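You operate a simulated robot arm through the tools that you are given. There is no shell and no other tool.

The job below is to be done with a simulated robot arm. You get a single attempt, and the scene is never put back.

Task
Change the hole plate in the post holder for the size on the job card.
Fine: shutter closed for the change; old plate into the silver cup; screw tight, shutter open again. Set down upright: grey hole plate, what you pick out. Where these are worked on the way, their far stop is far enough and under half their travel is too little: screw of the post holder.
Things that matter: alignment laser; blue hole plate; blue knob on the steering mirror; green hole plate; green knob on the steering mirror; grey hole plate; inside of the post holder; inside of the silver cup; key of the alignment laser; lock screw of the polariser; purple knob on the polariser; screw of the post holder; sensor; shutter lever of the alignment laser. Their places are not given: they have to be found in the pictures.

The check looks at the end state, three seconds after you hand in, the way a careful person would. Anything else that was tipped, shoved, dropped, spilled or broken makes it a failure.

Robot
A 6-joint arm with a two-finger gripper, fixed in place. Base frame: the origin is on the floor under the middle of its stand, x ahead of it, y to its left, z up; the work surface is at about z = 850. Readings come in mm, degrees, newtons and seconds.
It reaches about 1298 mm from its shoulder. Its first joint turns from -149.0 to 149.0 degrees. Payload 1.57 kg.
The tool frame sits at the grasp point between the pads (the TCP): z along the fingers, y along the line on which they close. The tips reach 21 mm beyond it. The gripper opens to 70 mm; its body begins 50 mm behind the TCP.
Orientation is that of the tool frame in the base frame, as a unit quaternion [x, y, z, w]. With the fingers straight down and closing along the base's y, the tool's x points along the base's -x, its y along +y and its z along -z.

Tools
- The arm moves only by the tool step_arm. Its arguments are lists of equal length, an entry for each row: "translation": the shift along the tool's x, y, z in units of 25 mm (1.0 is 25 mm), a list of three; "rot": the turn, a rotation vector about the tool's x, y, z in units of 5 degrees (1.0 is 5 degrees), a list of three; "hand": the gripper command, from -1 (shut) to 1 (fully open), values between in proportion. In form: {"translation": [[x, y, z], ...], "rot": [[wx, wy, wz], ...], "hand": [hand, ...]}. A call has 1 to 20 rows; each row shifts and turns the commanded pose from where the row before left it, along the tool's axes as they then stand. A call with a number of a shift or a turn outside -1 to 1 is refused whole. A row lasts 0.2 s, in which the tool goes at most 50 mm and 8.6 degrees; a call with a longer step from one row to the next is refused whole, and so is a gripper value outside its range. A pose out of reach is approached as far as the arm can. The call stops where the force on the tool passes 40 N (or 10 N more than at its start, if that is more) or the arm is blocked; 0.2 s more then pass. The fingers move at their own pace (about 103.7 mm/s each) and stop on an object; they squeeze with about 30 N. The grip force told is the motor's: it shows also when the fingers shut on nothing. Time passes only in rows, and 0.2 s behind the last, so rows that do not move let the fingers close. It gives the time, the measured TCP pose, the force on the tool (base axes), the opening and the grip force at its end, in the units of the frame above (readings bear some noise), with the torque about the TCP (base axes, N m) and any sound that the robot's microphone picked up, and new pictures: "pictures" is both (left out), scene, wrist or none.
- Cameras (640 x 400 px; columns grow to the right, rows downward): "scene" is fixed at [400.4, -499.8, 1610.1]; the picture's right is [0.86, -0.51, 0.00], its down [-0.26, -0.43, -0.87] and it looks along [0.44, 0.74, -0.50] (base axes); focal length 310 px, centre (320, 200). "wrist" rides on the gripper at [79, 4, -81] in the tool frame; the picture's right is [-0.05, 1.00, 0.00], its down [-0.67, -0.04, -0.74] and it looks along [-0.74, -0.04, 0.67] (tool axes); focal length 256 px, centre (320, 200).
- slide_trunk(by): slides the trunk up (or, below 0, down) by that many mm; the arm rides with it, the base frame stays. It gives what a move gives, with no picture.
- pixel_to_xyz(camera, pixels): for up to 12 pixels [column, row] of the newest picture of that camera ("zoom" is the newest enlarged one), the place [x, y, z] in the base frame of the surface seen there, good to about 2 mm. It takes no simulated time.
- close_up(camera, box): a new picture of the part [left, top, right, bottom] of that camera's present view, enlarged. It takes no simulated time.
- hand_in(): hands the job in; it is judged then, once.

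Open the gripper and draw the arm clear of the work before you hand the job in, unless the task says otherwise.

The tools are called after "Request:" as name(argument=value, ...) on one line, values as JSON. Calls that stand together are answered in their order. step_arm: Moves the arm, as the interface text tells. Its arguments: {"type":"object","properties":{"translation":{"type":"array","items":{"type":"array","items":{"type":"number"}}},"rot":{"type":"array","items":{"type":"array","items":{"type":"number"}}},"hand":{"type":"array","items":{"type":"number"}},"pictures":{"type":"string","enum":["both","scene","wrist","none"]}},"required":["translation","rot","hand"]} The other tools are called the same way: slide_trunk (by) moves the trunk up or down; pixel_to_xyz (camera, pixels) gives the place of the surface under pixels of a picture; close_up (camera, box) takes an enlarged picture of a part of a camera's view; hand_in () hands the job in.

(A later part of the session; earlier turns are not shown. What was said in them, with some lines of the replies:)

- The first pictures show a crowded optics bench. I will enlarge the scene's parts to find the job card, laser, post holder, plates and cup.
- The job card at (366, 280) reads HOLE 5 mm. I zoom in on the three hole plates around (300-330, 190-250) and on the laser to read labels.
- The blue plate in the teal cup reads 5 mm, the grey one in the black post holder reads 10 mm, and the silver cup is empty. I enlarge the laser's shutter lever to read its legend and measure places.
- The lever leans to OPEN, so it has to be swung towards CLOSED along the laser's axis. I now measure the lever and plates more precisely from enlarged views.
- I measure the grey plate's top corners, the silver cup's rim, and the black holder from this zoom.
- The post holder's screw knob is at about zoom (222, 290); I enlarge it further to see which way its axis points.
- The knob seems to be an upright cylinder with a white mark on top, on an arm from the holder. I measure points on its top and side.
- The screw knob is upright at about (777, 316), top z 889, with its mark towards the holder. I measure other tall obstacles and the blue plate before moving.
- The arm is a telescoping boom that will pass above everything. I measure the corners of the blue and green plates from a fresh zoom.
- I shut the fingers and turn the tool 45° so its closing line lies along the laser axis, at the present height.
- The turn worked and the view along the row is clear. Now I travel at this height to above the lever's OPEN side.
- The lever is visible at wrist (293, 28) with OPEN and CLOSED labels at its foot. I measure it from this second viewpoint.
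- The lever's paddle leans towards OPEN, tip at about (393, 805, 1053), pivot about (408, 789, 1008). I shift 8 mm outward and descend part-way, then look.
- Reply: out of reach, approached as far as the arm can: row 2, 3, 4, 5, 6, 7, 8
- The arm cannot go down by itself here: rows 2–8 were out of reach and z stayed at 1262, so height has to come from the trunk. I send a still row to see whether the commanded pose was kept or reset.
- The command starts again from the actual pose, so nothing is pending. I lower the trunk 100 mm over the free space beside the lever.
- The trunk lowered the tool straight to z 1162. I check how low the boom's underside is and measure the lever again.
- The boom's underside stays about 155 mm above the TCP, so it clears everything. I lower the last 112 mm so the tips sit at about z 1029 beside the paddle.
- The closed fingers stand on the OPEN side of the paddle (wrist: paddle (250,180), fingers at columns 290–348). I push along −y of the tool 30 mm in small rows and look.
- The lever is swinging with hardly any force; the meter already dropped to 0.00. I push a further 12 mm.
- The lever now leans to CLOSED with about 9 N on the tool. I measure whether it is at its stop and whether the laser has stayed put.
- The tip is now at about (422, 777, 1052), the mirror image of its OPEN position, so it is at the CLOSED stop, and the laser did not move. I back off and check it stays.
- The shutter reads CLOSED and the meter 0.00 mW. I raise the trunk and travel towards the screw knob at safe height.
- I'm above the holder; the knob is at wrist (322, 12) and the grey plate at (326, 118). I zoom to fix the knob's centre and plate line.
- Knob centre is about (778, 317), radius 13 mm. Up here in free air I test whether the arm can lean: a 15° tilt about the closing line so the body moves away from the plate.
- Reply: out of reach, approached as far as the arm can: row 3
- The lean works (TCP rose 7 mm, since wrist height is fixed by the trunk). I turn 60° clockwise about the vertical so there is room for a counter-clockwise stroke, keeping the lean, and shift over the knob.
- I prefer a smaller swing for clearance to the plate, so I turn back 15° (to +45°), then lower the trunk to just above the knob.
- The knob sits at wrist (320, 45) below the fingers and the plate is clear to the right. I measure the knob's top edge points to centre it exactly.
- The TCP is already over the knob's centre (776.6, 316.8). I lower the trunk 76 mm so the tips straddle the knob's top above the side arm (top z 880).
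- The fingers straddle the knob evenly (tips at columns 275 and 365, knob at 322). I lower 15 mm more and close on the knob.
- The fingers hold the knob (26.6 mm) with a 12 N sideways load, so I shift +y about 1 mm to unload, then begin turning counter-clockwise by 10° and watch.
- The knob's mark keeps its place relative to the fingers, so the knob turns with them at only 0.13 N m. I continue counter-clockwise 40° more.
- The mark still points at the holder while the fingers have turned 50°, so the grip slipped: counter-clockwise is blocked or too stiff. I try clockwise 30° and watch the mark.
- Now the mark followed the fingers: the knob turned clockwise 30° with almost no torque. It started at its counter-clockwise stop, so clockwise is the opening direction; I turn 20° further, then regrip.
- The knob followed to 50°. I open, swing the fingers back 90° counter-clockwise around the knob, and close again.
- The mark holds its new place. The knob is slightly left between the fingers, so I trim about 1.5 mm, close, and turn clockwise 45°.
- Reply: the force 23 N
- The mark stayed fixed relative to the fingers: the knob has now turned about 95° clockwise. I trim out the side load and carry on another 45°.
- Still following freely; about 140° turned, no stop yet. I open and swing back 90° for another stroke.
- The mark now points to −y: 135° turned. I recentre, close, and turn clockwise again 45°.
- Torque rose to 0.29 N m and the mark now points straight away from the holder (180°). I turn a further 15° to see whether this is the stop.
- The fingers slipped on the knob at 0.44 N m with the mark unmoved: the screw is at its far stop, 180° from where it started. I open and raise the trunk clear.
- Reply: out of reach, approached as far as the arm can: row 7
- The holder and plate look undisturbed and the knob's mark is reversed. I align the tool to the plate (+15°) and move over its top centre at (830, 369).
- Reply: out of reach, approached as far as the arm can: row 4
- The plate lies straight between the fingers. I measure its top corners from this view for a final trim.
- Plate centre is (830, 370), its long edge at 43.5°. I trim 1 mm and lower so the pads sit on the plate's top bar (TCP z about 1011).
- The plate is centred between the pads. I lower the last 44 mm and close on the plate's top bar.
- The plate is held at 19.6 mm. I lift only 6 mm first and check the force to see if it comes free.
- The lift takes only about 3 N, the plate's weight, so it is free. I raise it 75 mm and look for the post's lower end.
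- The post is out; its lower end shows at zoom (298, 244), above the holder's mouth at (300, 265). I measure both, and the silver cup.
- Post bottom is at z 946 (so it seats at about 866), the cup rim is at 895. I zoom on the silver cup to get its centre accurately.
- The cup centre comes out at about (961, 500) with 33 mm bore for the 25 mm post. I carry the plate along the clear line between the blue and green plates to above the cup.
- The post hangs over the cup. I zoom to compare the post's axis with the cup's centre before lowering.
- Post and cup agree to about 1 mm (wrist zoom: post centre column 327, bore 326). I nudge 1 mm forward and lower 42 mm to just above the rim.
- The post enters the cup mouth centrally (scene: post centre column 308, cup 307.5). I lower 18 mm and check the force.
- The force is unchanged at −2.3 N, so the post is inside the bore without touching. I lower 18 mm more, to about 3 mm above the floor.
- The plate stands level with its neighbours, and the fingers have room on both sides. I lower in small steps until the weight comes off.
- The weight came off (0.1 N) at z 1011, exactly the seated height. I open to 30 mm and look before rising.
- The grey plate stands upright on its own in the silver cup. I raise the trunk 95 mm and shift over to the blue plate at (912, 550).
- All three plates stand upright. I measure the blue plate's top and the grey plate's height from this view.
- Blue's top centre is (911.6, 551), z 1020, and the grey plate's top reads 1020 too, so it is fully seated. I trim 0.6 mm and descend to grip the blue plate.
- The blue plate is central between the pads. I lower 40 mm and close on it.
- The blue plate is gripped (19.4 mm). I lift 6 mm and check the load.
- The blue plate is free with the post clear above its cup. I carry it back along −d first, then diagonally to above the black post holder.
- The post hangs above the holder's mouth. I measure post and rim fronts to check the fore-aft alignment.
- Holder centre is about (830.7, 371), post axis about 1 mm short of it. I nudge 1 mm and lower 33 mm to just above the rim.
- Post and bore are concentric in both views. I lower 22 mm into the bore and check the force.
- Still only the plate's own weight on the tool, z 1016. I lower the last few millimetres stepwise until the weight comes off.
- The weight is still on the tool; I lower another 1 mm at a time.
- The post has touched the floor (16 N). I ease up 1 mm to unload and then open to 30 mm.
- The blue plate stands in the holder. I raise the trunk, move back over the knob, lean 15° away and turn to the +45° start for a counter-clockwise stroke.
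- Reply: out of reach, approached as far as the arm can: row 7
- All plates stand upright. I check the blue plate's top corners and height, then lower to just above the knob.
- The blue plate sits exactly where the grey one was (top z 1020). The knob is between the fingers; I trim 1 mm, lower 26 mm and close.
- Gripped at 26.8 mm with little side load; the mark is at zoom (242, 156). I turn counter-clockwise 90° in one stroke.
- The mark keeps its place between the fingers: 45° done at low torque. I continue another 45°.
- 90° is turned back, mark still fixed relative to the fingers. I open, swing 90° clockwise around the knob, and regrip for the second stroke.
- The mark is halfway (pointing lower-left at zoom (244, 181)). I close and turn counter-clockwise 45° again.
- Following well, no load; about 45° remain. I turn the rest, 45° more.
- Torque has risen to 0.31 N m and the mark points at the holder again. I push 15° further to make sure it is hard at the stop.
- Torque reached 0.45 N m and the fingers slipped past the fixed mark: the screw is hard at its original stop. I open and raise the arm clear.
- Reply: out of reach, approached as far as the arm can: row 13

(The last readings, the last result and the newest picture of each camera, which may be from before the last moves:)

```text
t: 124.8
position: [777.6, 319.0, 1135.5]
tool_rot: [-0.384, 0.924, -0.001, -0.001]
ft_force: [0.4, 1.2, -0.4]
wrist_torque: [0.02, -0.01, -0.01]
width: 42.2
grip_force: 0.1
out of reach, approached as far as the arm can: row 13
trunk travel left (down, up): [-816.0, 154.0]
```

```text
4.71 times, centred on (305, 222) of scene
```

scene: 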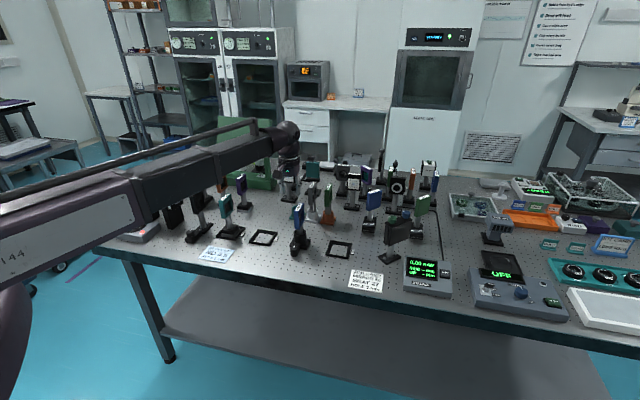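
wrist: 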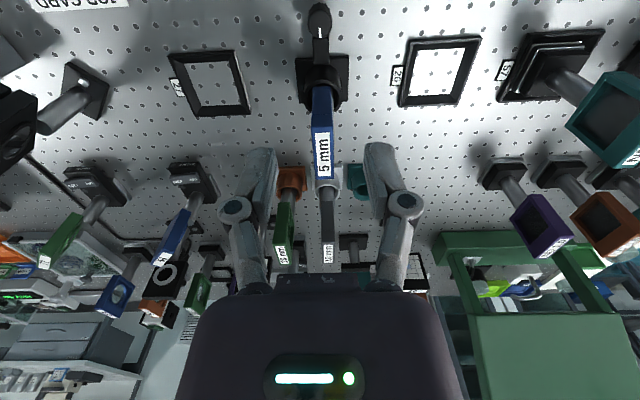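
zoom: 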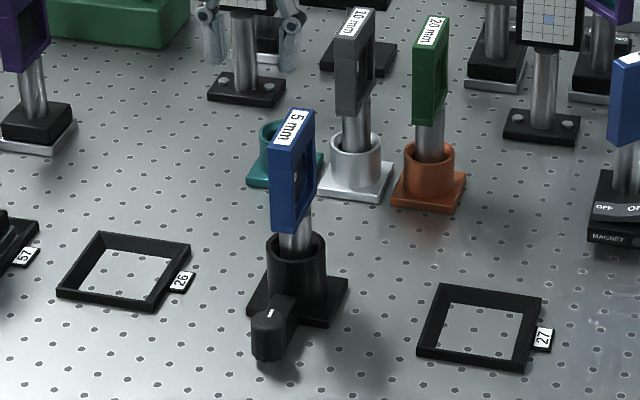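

The mark and holder are pixel-for-pixel as at the start, so the screw is tight again. I shut the fingers and travel to the CLOSED side of the shutter lever, at about (446, 750).

Request:
step_arm(translation=[[-0.124, 0.9376, 0], [-0.124, 0.9376, 0], [-0.124, 0.9376, 0], [-0.124, 0.9376, 0], [-0.124, 0.9376, 0], [-0.124, 0.9376, 0], [-0.124, 0.9376, 0], [-0.124, 0.9376, 0], [-0.124, 0.9376, 0], [-0.124, 0.9376, 0], [-0.124, 0.9376, 0], [-0.124, 0.9376, 0]], rot=[[0, 0, 0], [0, 0, 0], [0, 0, 0], [0, 0, 0], [0, 0, 0], [0, 0, 0], [0, 0, 0], [0, 0, 0], [0, 0, 0], [0, 0, 0], [0, 0, 0], [0, 0, 0]], hand=[-1, -1, -1, -1, -1, -1, -1, -1, -1, -1, -1, -1], pictures="none")

Request:
step_arm(translation=[[-0.124, 0.9376, 0], [-0.124, 0.9376, 0], [-0.124, 0.9376, 0], [-0.124, 0.9376, 0], [-0.124, 0.9376, 0], [-0.124, 0.9376, 0], [-0.124, 0.9376, 0], [-0.124, 0.9376, 0], [-0.124, 0.9376, 0], [-0.124, 0.9376, 0], [-0.124, 0.9376, 0]], rot=[[0, 0, 0], [0, 0, 0], [0, 0, 0], [0, 0, 0], [0, 0, 0], [0, 0, 0], [0, 0, 0], [0, 0, 0], [0, 0, 0], [0, 0, 0], [0, 0, 0]], hand=[-1, -1, -1, -1, -1, -1, -1, -1, -1, -1, -1], pictures="both")

Request:
close_up(camera="scene", box=[120, 120, 220, 210])

```text
t: 127.5
position: [604.7, 542.5, 1134.6]
tool_rot: [-0.384, 0.923, 0.0, 0.0]
ft_force: [0.4, 0.2, 0.6]
wrist_torque: [0.02, 0.01, -0.01]
width: 0.0
grip_force: 28.9
out of reach, approached as far as the arm can: row 3
trunk travel left (down, up): [-816.0, 154.0]
```

```text
t: 129.8
position: [446.5, 749.8, 1134.7]
tool_rot: [-0.383, 0.924, 0.0, 0.0]
ft_force: [0.4, 0.6, 0.6]
wrist_torque: [0.0, 0.03, -0.03]
width: 0.0
grip_force: 28.8
trunk travel left (down, up): [-816.0, 154.0]
```

scene: 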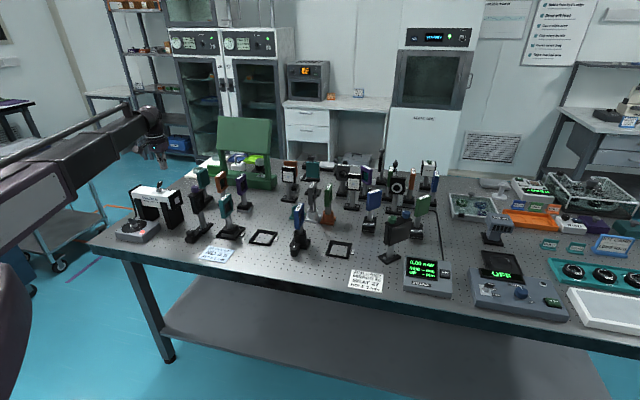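
wrist: 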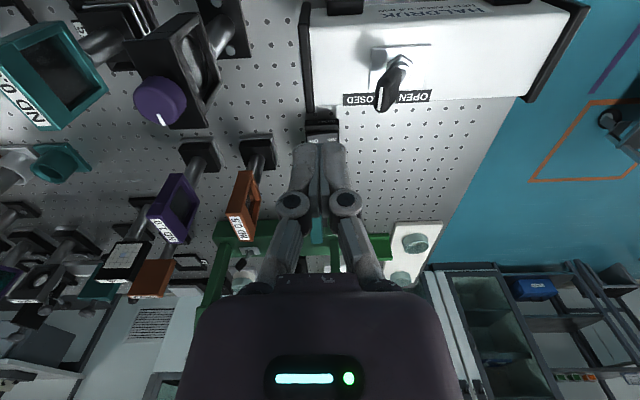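

```text
4.44 times, centred on (170, 165) of scene
```

zoom: 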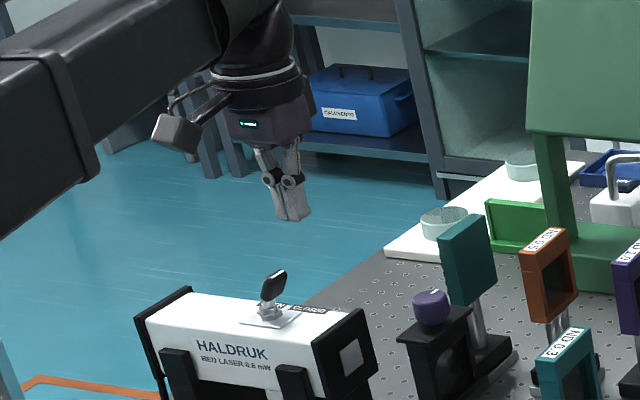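

The fingers are on the CLOSED side of the lever (lever at wrist (390, 80), fingers at column 320). I lower the trunk 86 mm beside it.

Request:
slide_trunk(by=-86)

Request:
step_arm(translation=[[0, 0, 0]], rot=[[0, 0, 0]], hand=[-1], pictures="both")

Request:
close_up(camera="scene", box=[130, 145, 190, 205])

Request:
close_up(camera="wrist", box=[260, 70, 480, 230])

```text
t: 131.1
position: [447.0, 748.7, 1048.6]
tool_rot: [-0.384, 0.924, -0.001, 0.0]
ft_force: [0.6, -0.3, -0.7]
wrist_torque: [-0.04, -0.03, 0.01]
width: 0.1
grip_force: 28.3
trunk travel left (down, up): [-730.0, 240.0]
```

```text
t: 131.5
position: [447.2, 749.8, 1050.1]
tool_rot: [-0.384, 0.923, 0.001, -0.001]
ft_force: [-1.0, -0.1, -0.5]
wrist_torque: [-0.02, 0.0, -0.02]
width: 0.0
grip_force: 27.8
trunk travel left (down, up): [-730.0, 240.0]
```

scene: 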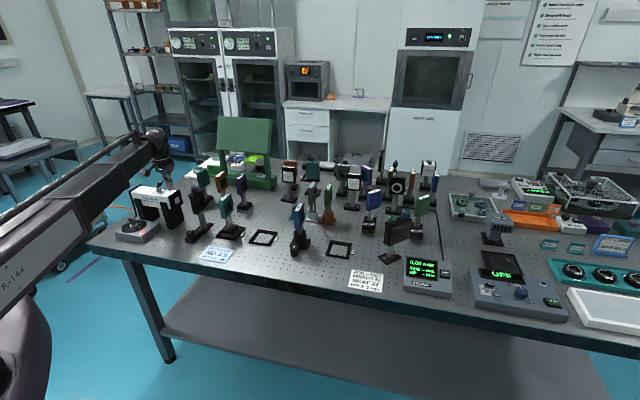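
wrist: 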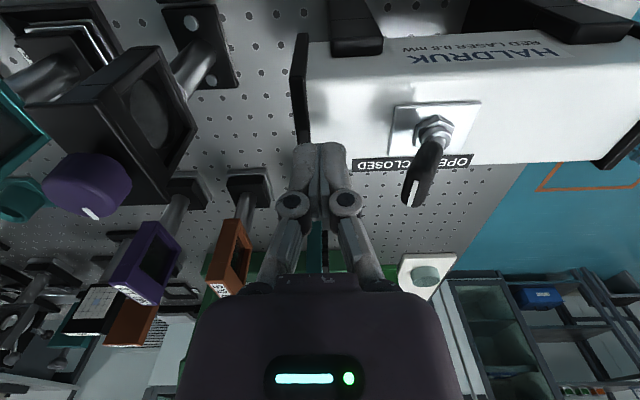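

```text
6.67 times, centred on (160, 175) of scene
```

zoom: 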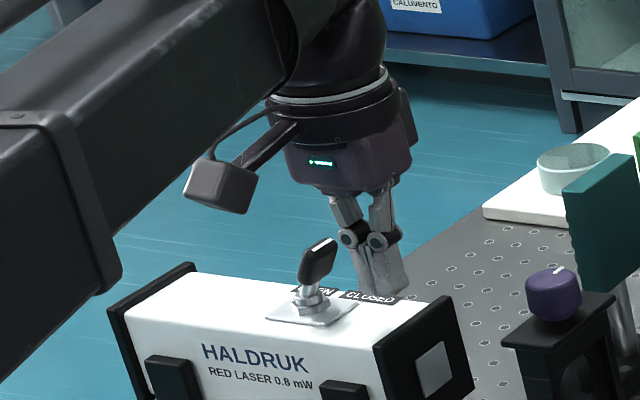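

```text
2.50 times, centred on (370, 150) of wrist
```

zoom: 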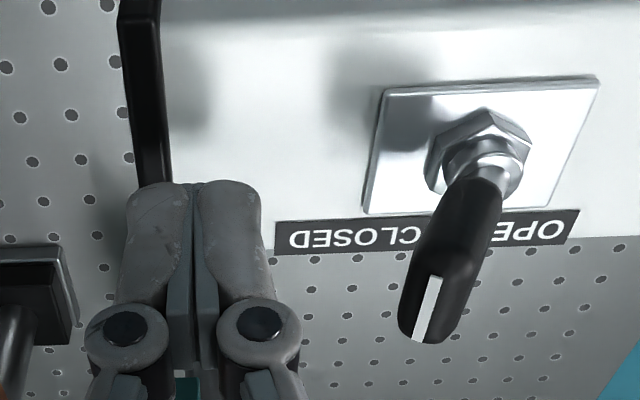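

The fingers stand clear beside the paddle and in line with it. I push along +y of the tool 30 mm in small rows.

Request:
step_arm(translation=[[0, 0.2, 0], [0, 0.2, 0], [0, 0.2, 0], [0, 0.2, 0], [0, 0.2, 0], [0, 0.2, 0]], rot=[[0, 0, 0], [0, 0, 0], [0, 0, 0], [0, 0, 0], [0, 0, 0], [0, 0, 0]], hand=[-1, -1, -1, -1, -1, -1], pictures="both")

Request:
close_up(camera="scene", box=[130, 145, 190, 205])

```text
t: 132.9
position: [426.1, 770.9, 1049.7]
tool_rot: [-0.383, 0.924, 0.0, 0.0]
ft_force: [-0.4, -0.7, 0.5]
wrist_torque: [0.01, -0.01, 0.0]
width: 0.1
grip_force: 28.3
trunk travel left (down, up): [-730.0, 240.0]
```

scene: 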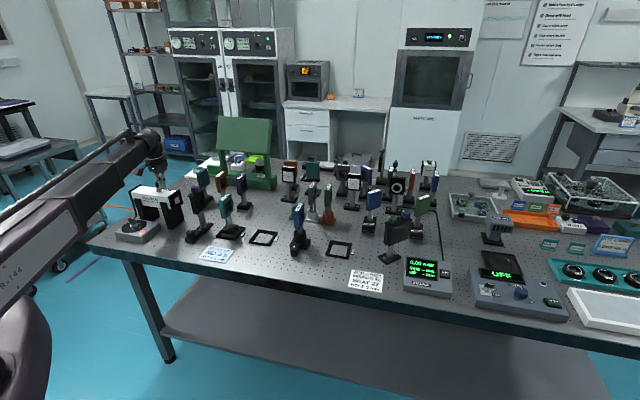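
wrist: 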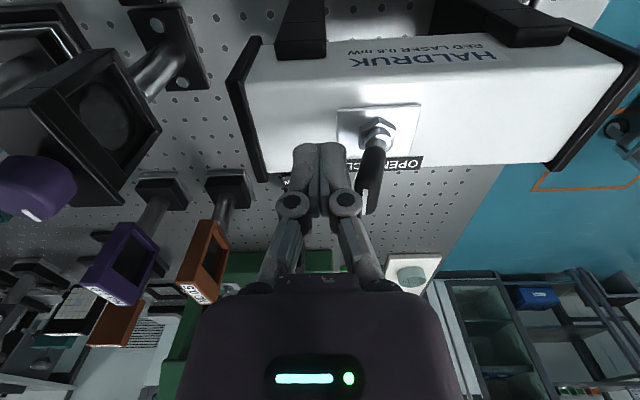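

```text
6.67 times, centred on (160, 175) of scene
```

zoom: 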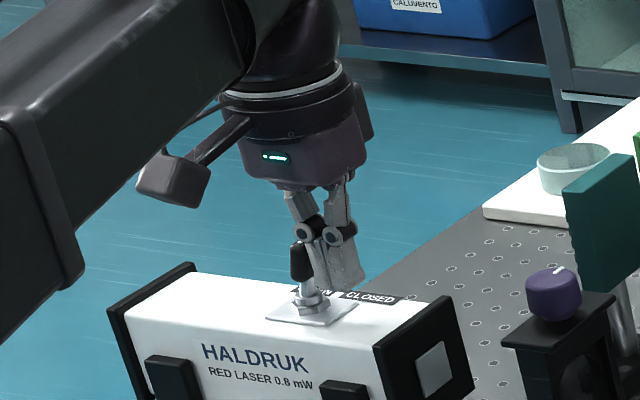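

The lever is near upright and moving easily. I push a further 12 mm towards OPEN.

Request:
step_arm(translation=[[0, 0.16, 0], [0, 0.16, 0], [0, 0.15, 0]], rot=[[0, 0, 0], [0, 0, 0], [0, 0, 0]], hand=[-1, -1, -1], pictures="both")

Request:
close_up(camera="scene", box=[130, 145, 190, 205])

Request:
pixel_to_xyz(camera="scene", pixels=[[155, 184], [154, 183], [156, 186], [140, 190], [176, 195]])

```text
t: 133.7
position: [418.7, 779.0, 1048.6]
tool_rot: [-0.383, 0.924, 0.0, 0.0]
ft_force: [-0.1, -0.6, 0.5]
wrist_torque: [-0.02, -0.01, -0.01]
width: 0.0
grip_force: 28.9
trunk travel left (down, up): [-730.0, 240.0]
heard: click
```

scene: 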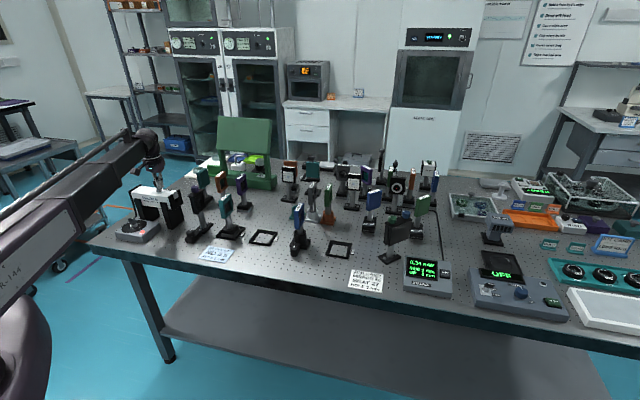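
wrist: 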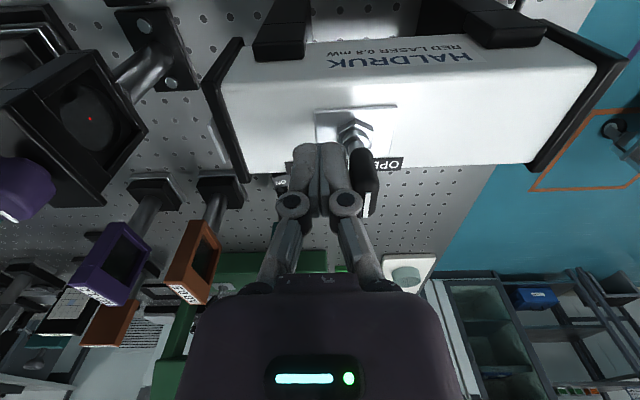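

```text
6.67 times, centred on (160, 175) of scene
```

zoom: 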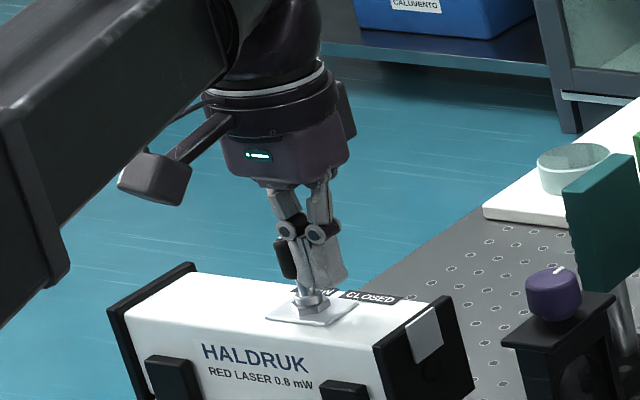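

```text
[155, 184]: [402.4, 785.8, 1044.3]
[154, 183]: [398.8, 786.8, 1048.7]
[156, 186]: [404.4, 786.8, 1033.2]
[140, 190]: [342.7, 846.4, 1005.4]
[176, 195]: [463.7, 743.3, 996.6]
```

A click sounded, the shutter flag flipped up and the beam is back (meter 0.34). I push on in small steps until the lever meets its OPEN stop.

Request:
step_arm(translation=[[0, 0.08, 0], [0, 0.08, 0]], rot=[[0, 0, 0], [0, 0, 0]], hand=[-1, -1], pictures="both")

Request:
close_up(camera="scene", box=[130, 145, 190, 205])

Request:
close_up(camera="wrist", box=[260, 80, 420, 220])

Request:
pixel_to_xyz(camera="zoom", pixels=[[420, 300], [445, 330], [425, 380], [390, 230], [410, 270]])

```text
t: 134.3
position: [413.8, 782.1, 1048.8]
tool_rot: [-0.382, 0.924, 0.0, -0.001]
ft_force: [0.7, 0.6, -0.4]
wrist_torque: [0.03, -0.01, -0.01]
width: 0.0
grip_force: 28.5
trunk travel left (down, up): [-730.0, 240.0]
```

scene: 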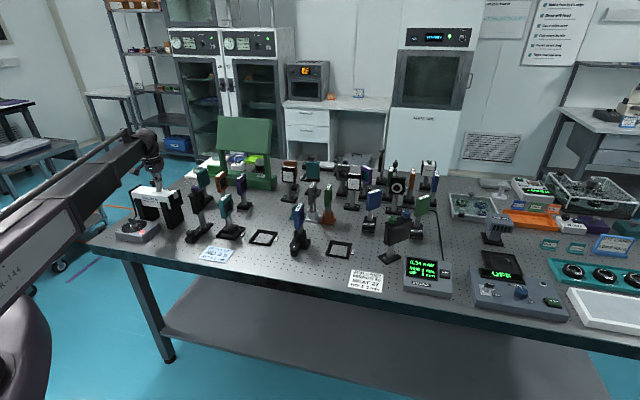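
wrist: 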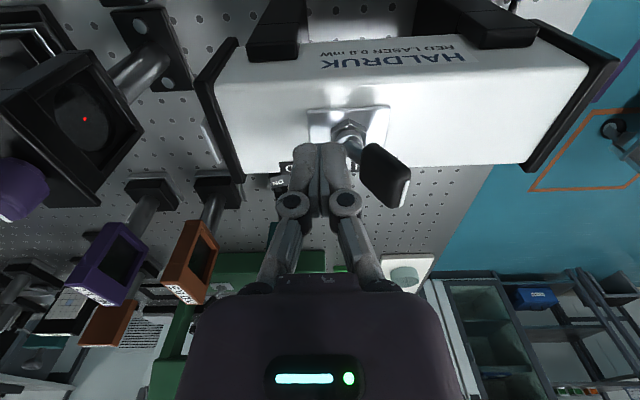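

```text
6.67 times, centred on (160, 175) of scene
```

zoom: 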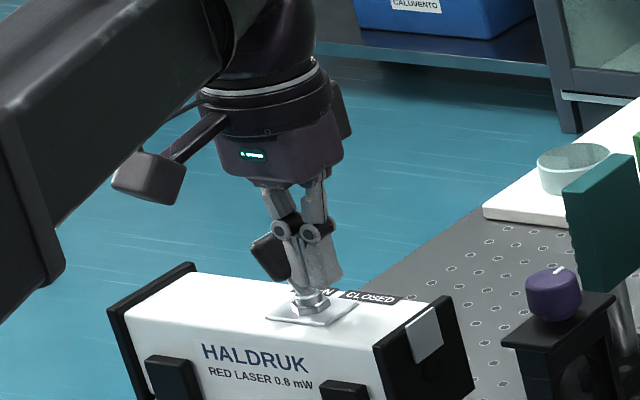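

```text
2.86 times, centred on (340, 150) of wrist
```

zoom: 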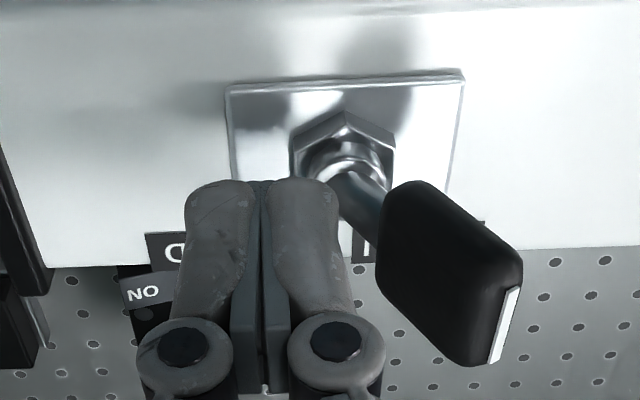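

```text
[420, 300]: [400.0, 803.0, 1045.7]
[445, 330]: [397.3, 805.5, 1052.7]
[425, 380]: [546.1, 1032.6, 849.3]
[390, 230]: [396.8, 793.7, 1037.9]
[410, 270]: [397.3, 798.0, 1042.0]
```

The lever has snapped over to OPEN by itself: tip about (397, 805, 1053) as at the start. I back the fingers off and read the meter.

Request:
step_arm(translation=[[0, -0.5, 0], [0, -0.7, 0], [0, 0, 0]], rot=[[0, 0, 0], [0, 0, 0], [0, 0, 0]], hand=[-1, -1, -1], pictures="both")

Request:
close_up(camera="scene", box=[390, 240, 470, 300])

Request:
close_up(camera="scene", box=[130, 145, 190, 205])

```text
t: 135.1
position: [435.1, 761.4, 1049.0]
tool_rot: [-0.384, 0.923, 0.0, 0.0]
ft_force: [-0.3, -0.2, -0.2]
wrist_torque: [0.01, -0.01, -0.01]
width: 0.1
grip_force: 29.0
trunk travel left (down, up): [-730.0, 240.0]
```

scene: 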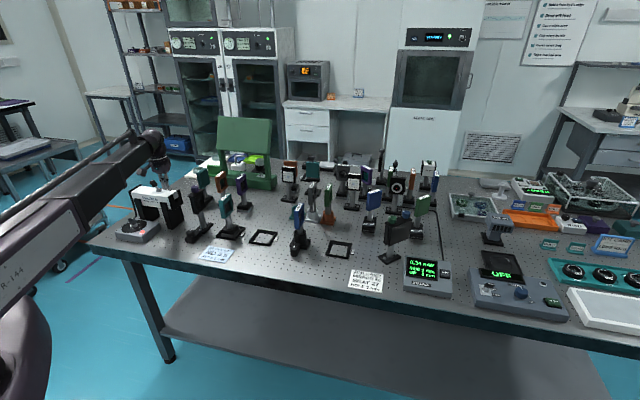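
wrist: 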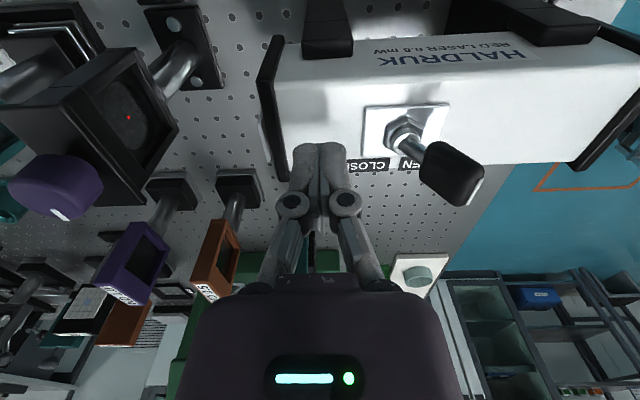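

```text
6.67 times, centred on (430, 270) of scene
```

zoom: 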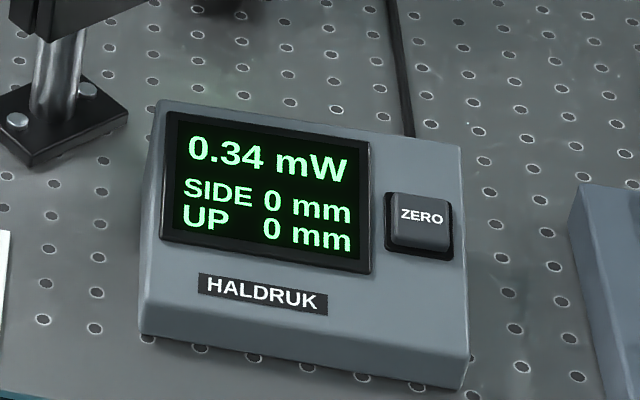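

```text
6.67 times, centred on (160, 175) of scene
```

zoom: 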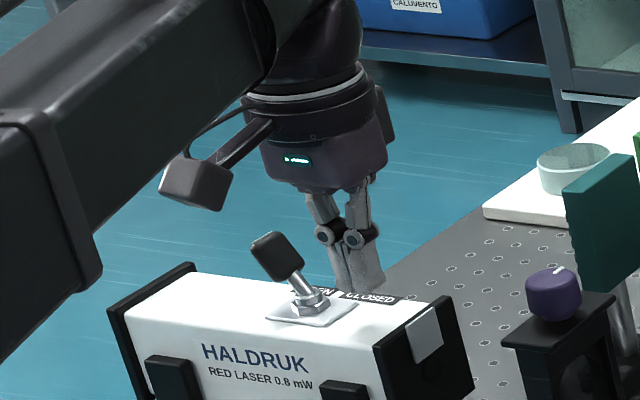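

The meter reads 0.34 mW, SIDE 0, UP 0, as at the start, and the lever stands at OPEN. I raise the trunk and draw the arm clear.

Request:
slide_trunk(by=210)

Request:
step_arm(translation=[[0.9, 0, 0], [0.9, 0, 0], [0.9, 0, 0], [0.9, 0, 0], [0.9, 0, 0], [0.9, 0, 0], [0, 0, 0], [0, 0, 0]], rot=[[0, 0, 0], [0, 0, 0], [0, 0, 0], [0, 0, 0], [0, 0, 0], [0, 0, 0], [0, 0, 0], [0, 0, 0]], hand=[1, 1, 1, 1, 1, 1, 1, 1], pictures="both")

Request:
close_up(camera="scene", box=[90, 140, 290, 265])

Request:
close_up(camera="scene", box=[260, 140, 460, 265])

```text
t: 137.3
position: [435.2, 760.2, 1258.6]
tool_rot: [-0.384, 0.923, 0.0, 0.0]
ft_force: [-0.2, 0.5, 0.3]
wrist_torque: [-0.02, 0.01, 0.01]
width: 0.1
grip_force: 28.7
trunk travel left (down, up): [-940.0, 30.0]
```

```text
t: 139.1
position: [340.2, 663.7, 1259.5]
tool_rot: [-0.383, 0.924, 0.0, 0.0]
ft_force: [-0.2, -0.1, -0.7]
wrist_torque: [0.01, -0.02, 0.0]
width: 70.0
grip_force: 0.0
trunk travel left (down, up): [-940.0, 30.0]
```

scene: 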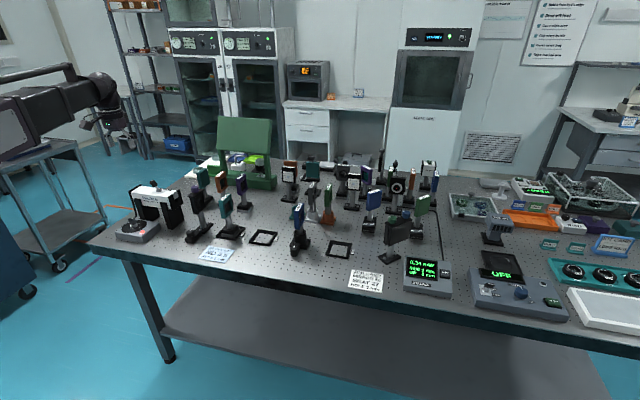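
wrist: 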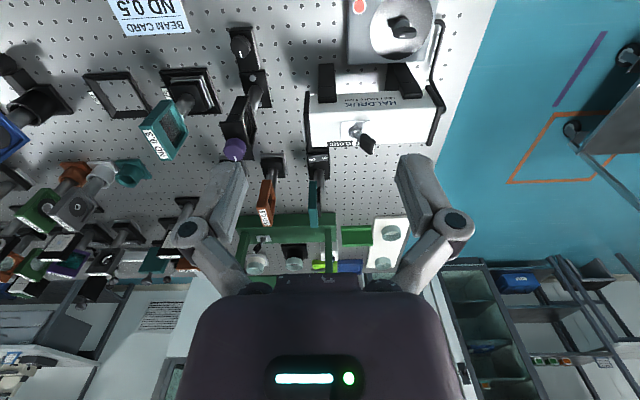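

```text
3.20 times, centred on (190, 202) of scene
```

zoom: 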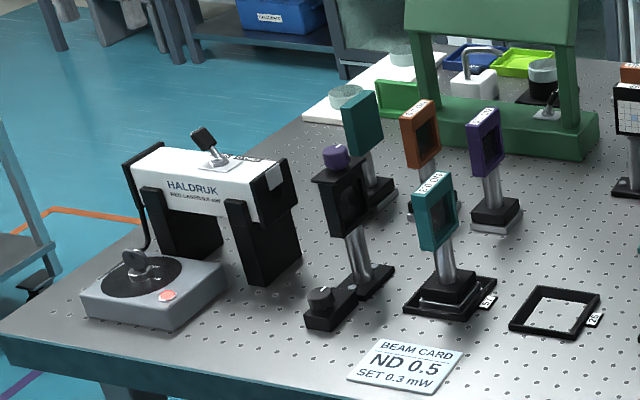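

```text
3.20 times, centred on (360, 202) of scene
```

zoom: 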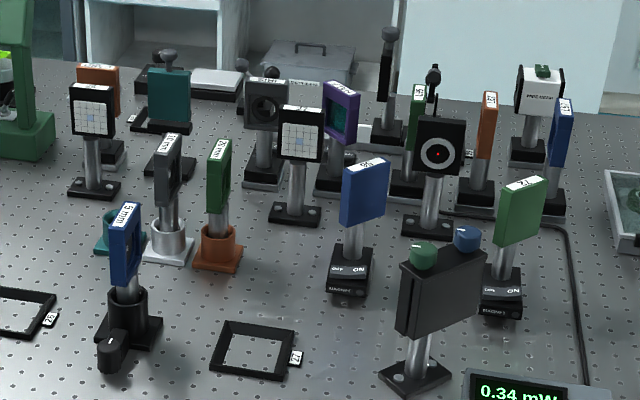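

Everything matches the start except the swap: blue 5 mm plate upright in the holder with the screw tight, grey plate upright in the silver cup, shutter open, and the gripper open and clear. I hand in.

Request:
hand_in()

```text
The job is handed in.
```

The hole plate is changed and the job is handed in. The blue 5 mm plate from the job card is now upright in the post holder, and the old grey 10 mm plate stands upright in the silver cup.

- **Shutter:** I closed it before touching the plates and opened it again at the end. The meter reads 0.34 mW with side and up offsets at 0 mm, the same as at the start.
- **Screw:** I turned it clockwise about 180° to its far stop to free the old plate. Then I turned it back counter-clockwise until it was hard against its original stop. Its white mark points at the holder, as it did at the start. I took the original stop as tight because the old plate lifted freely at the other one; I did not pull on the new plate to test the clamp.
- **Everything else:** the final pictures show nothing else moved. The gripper is open and the arm is clear of the work.
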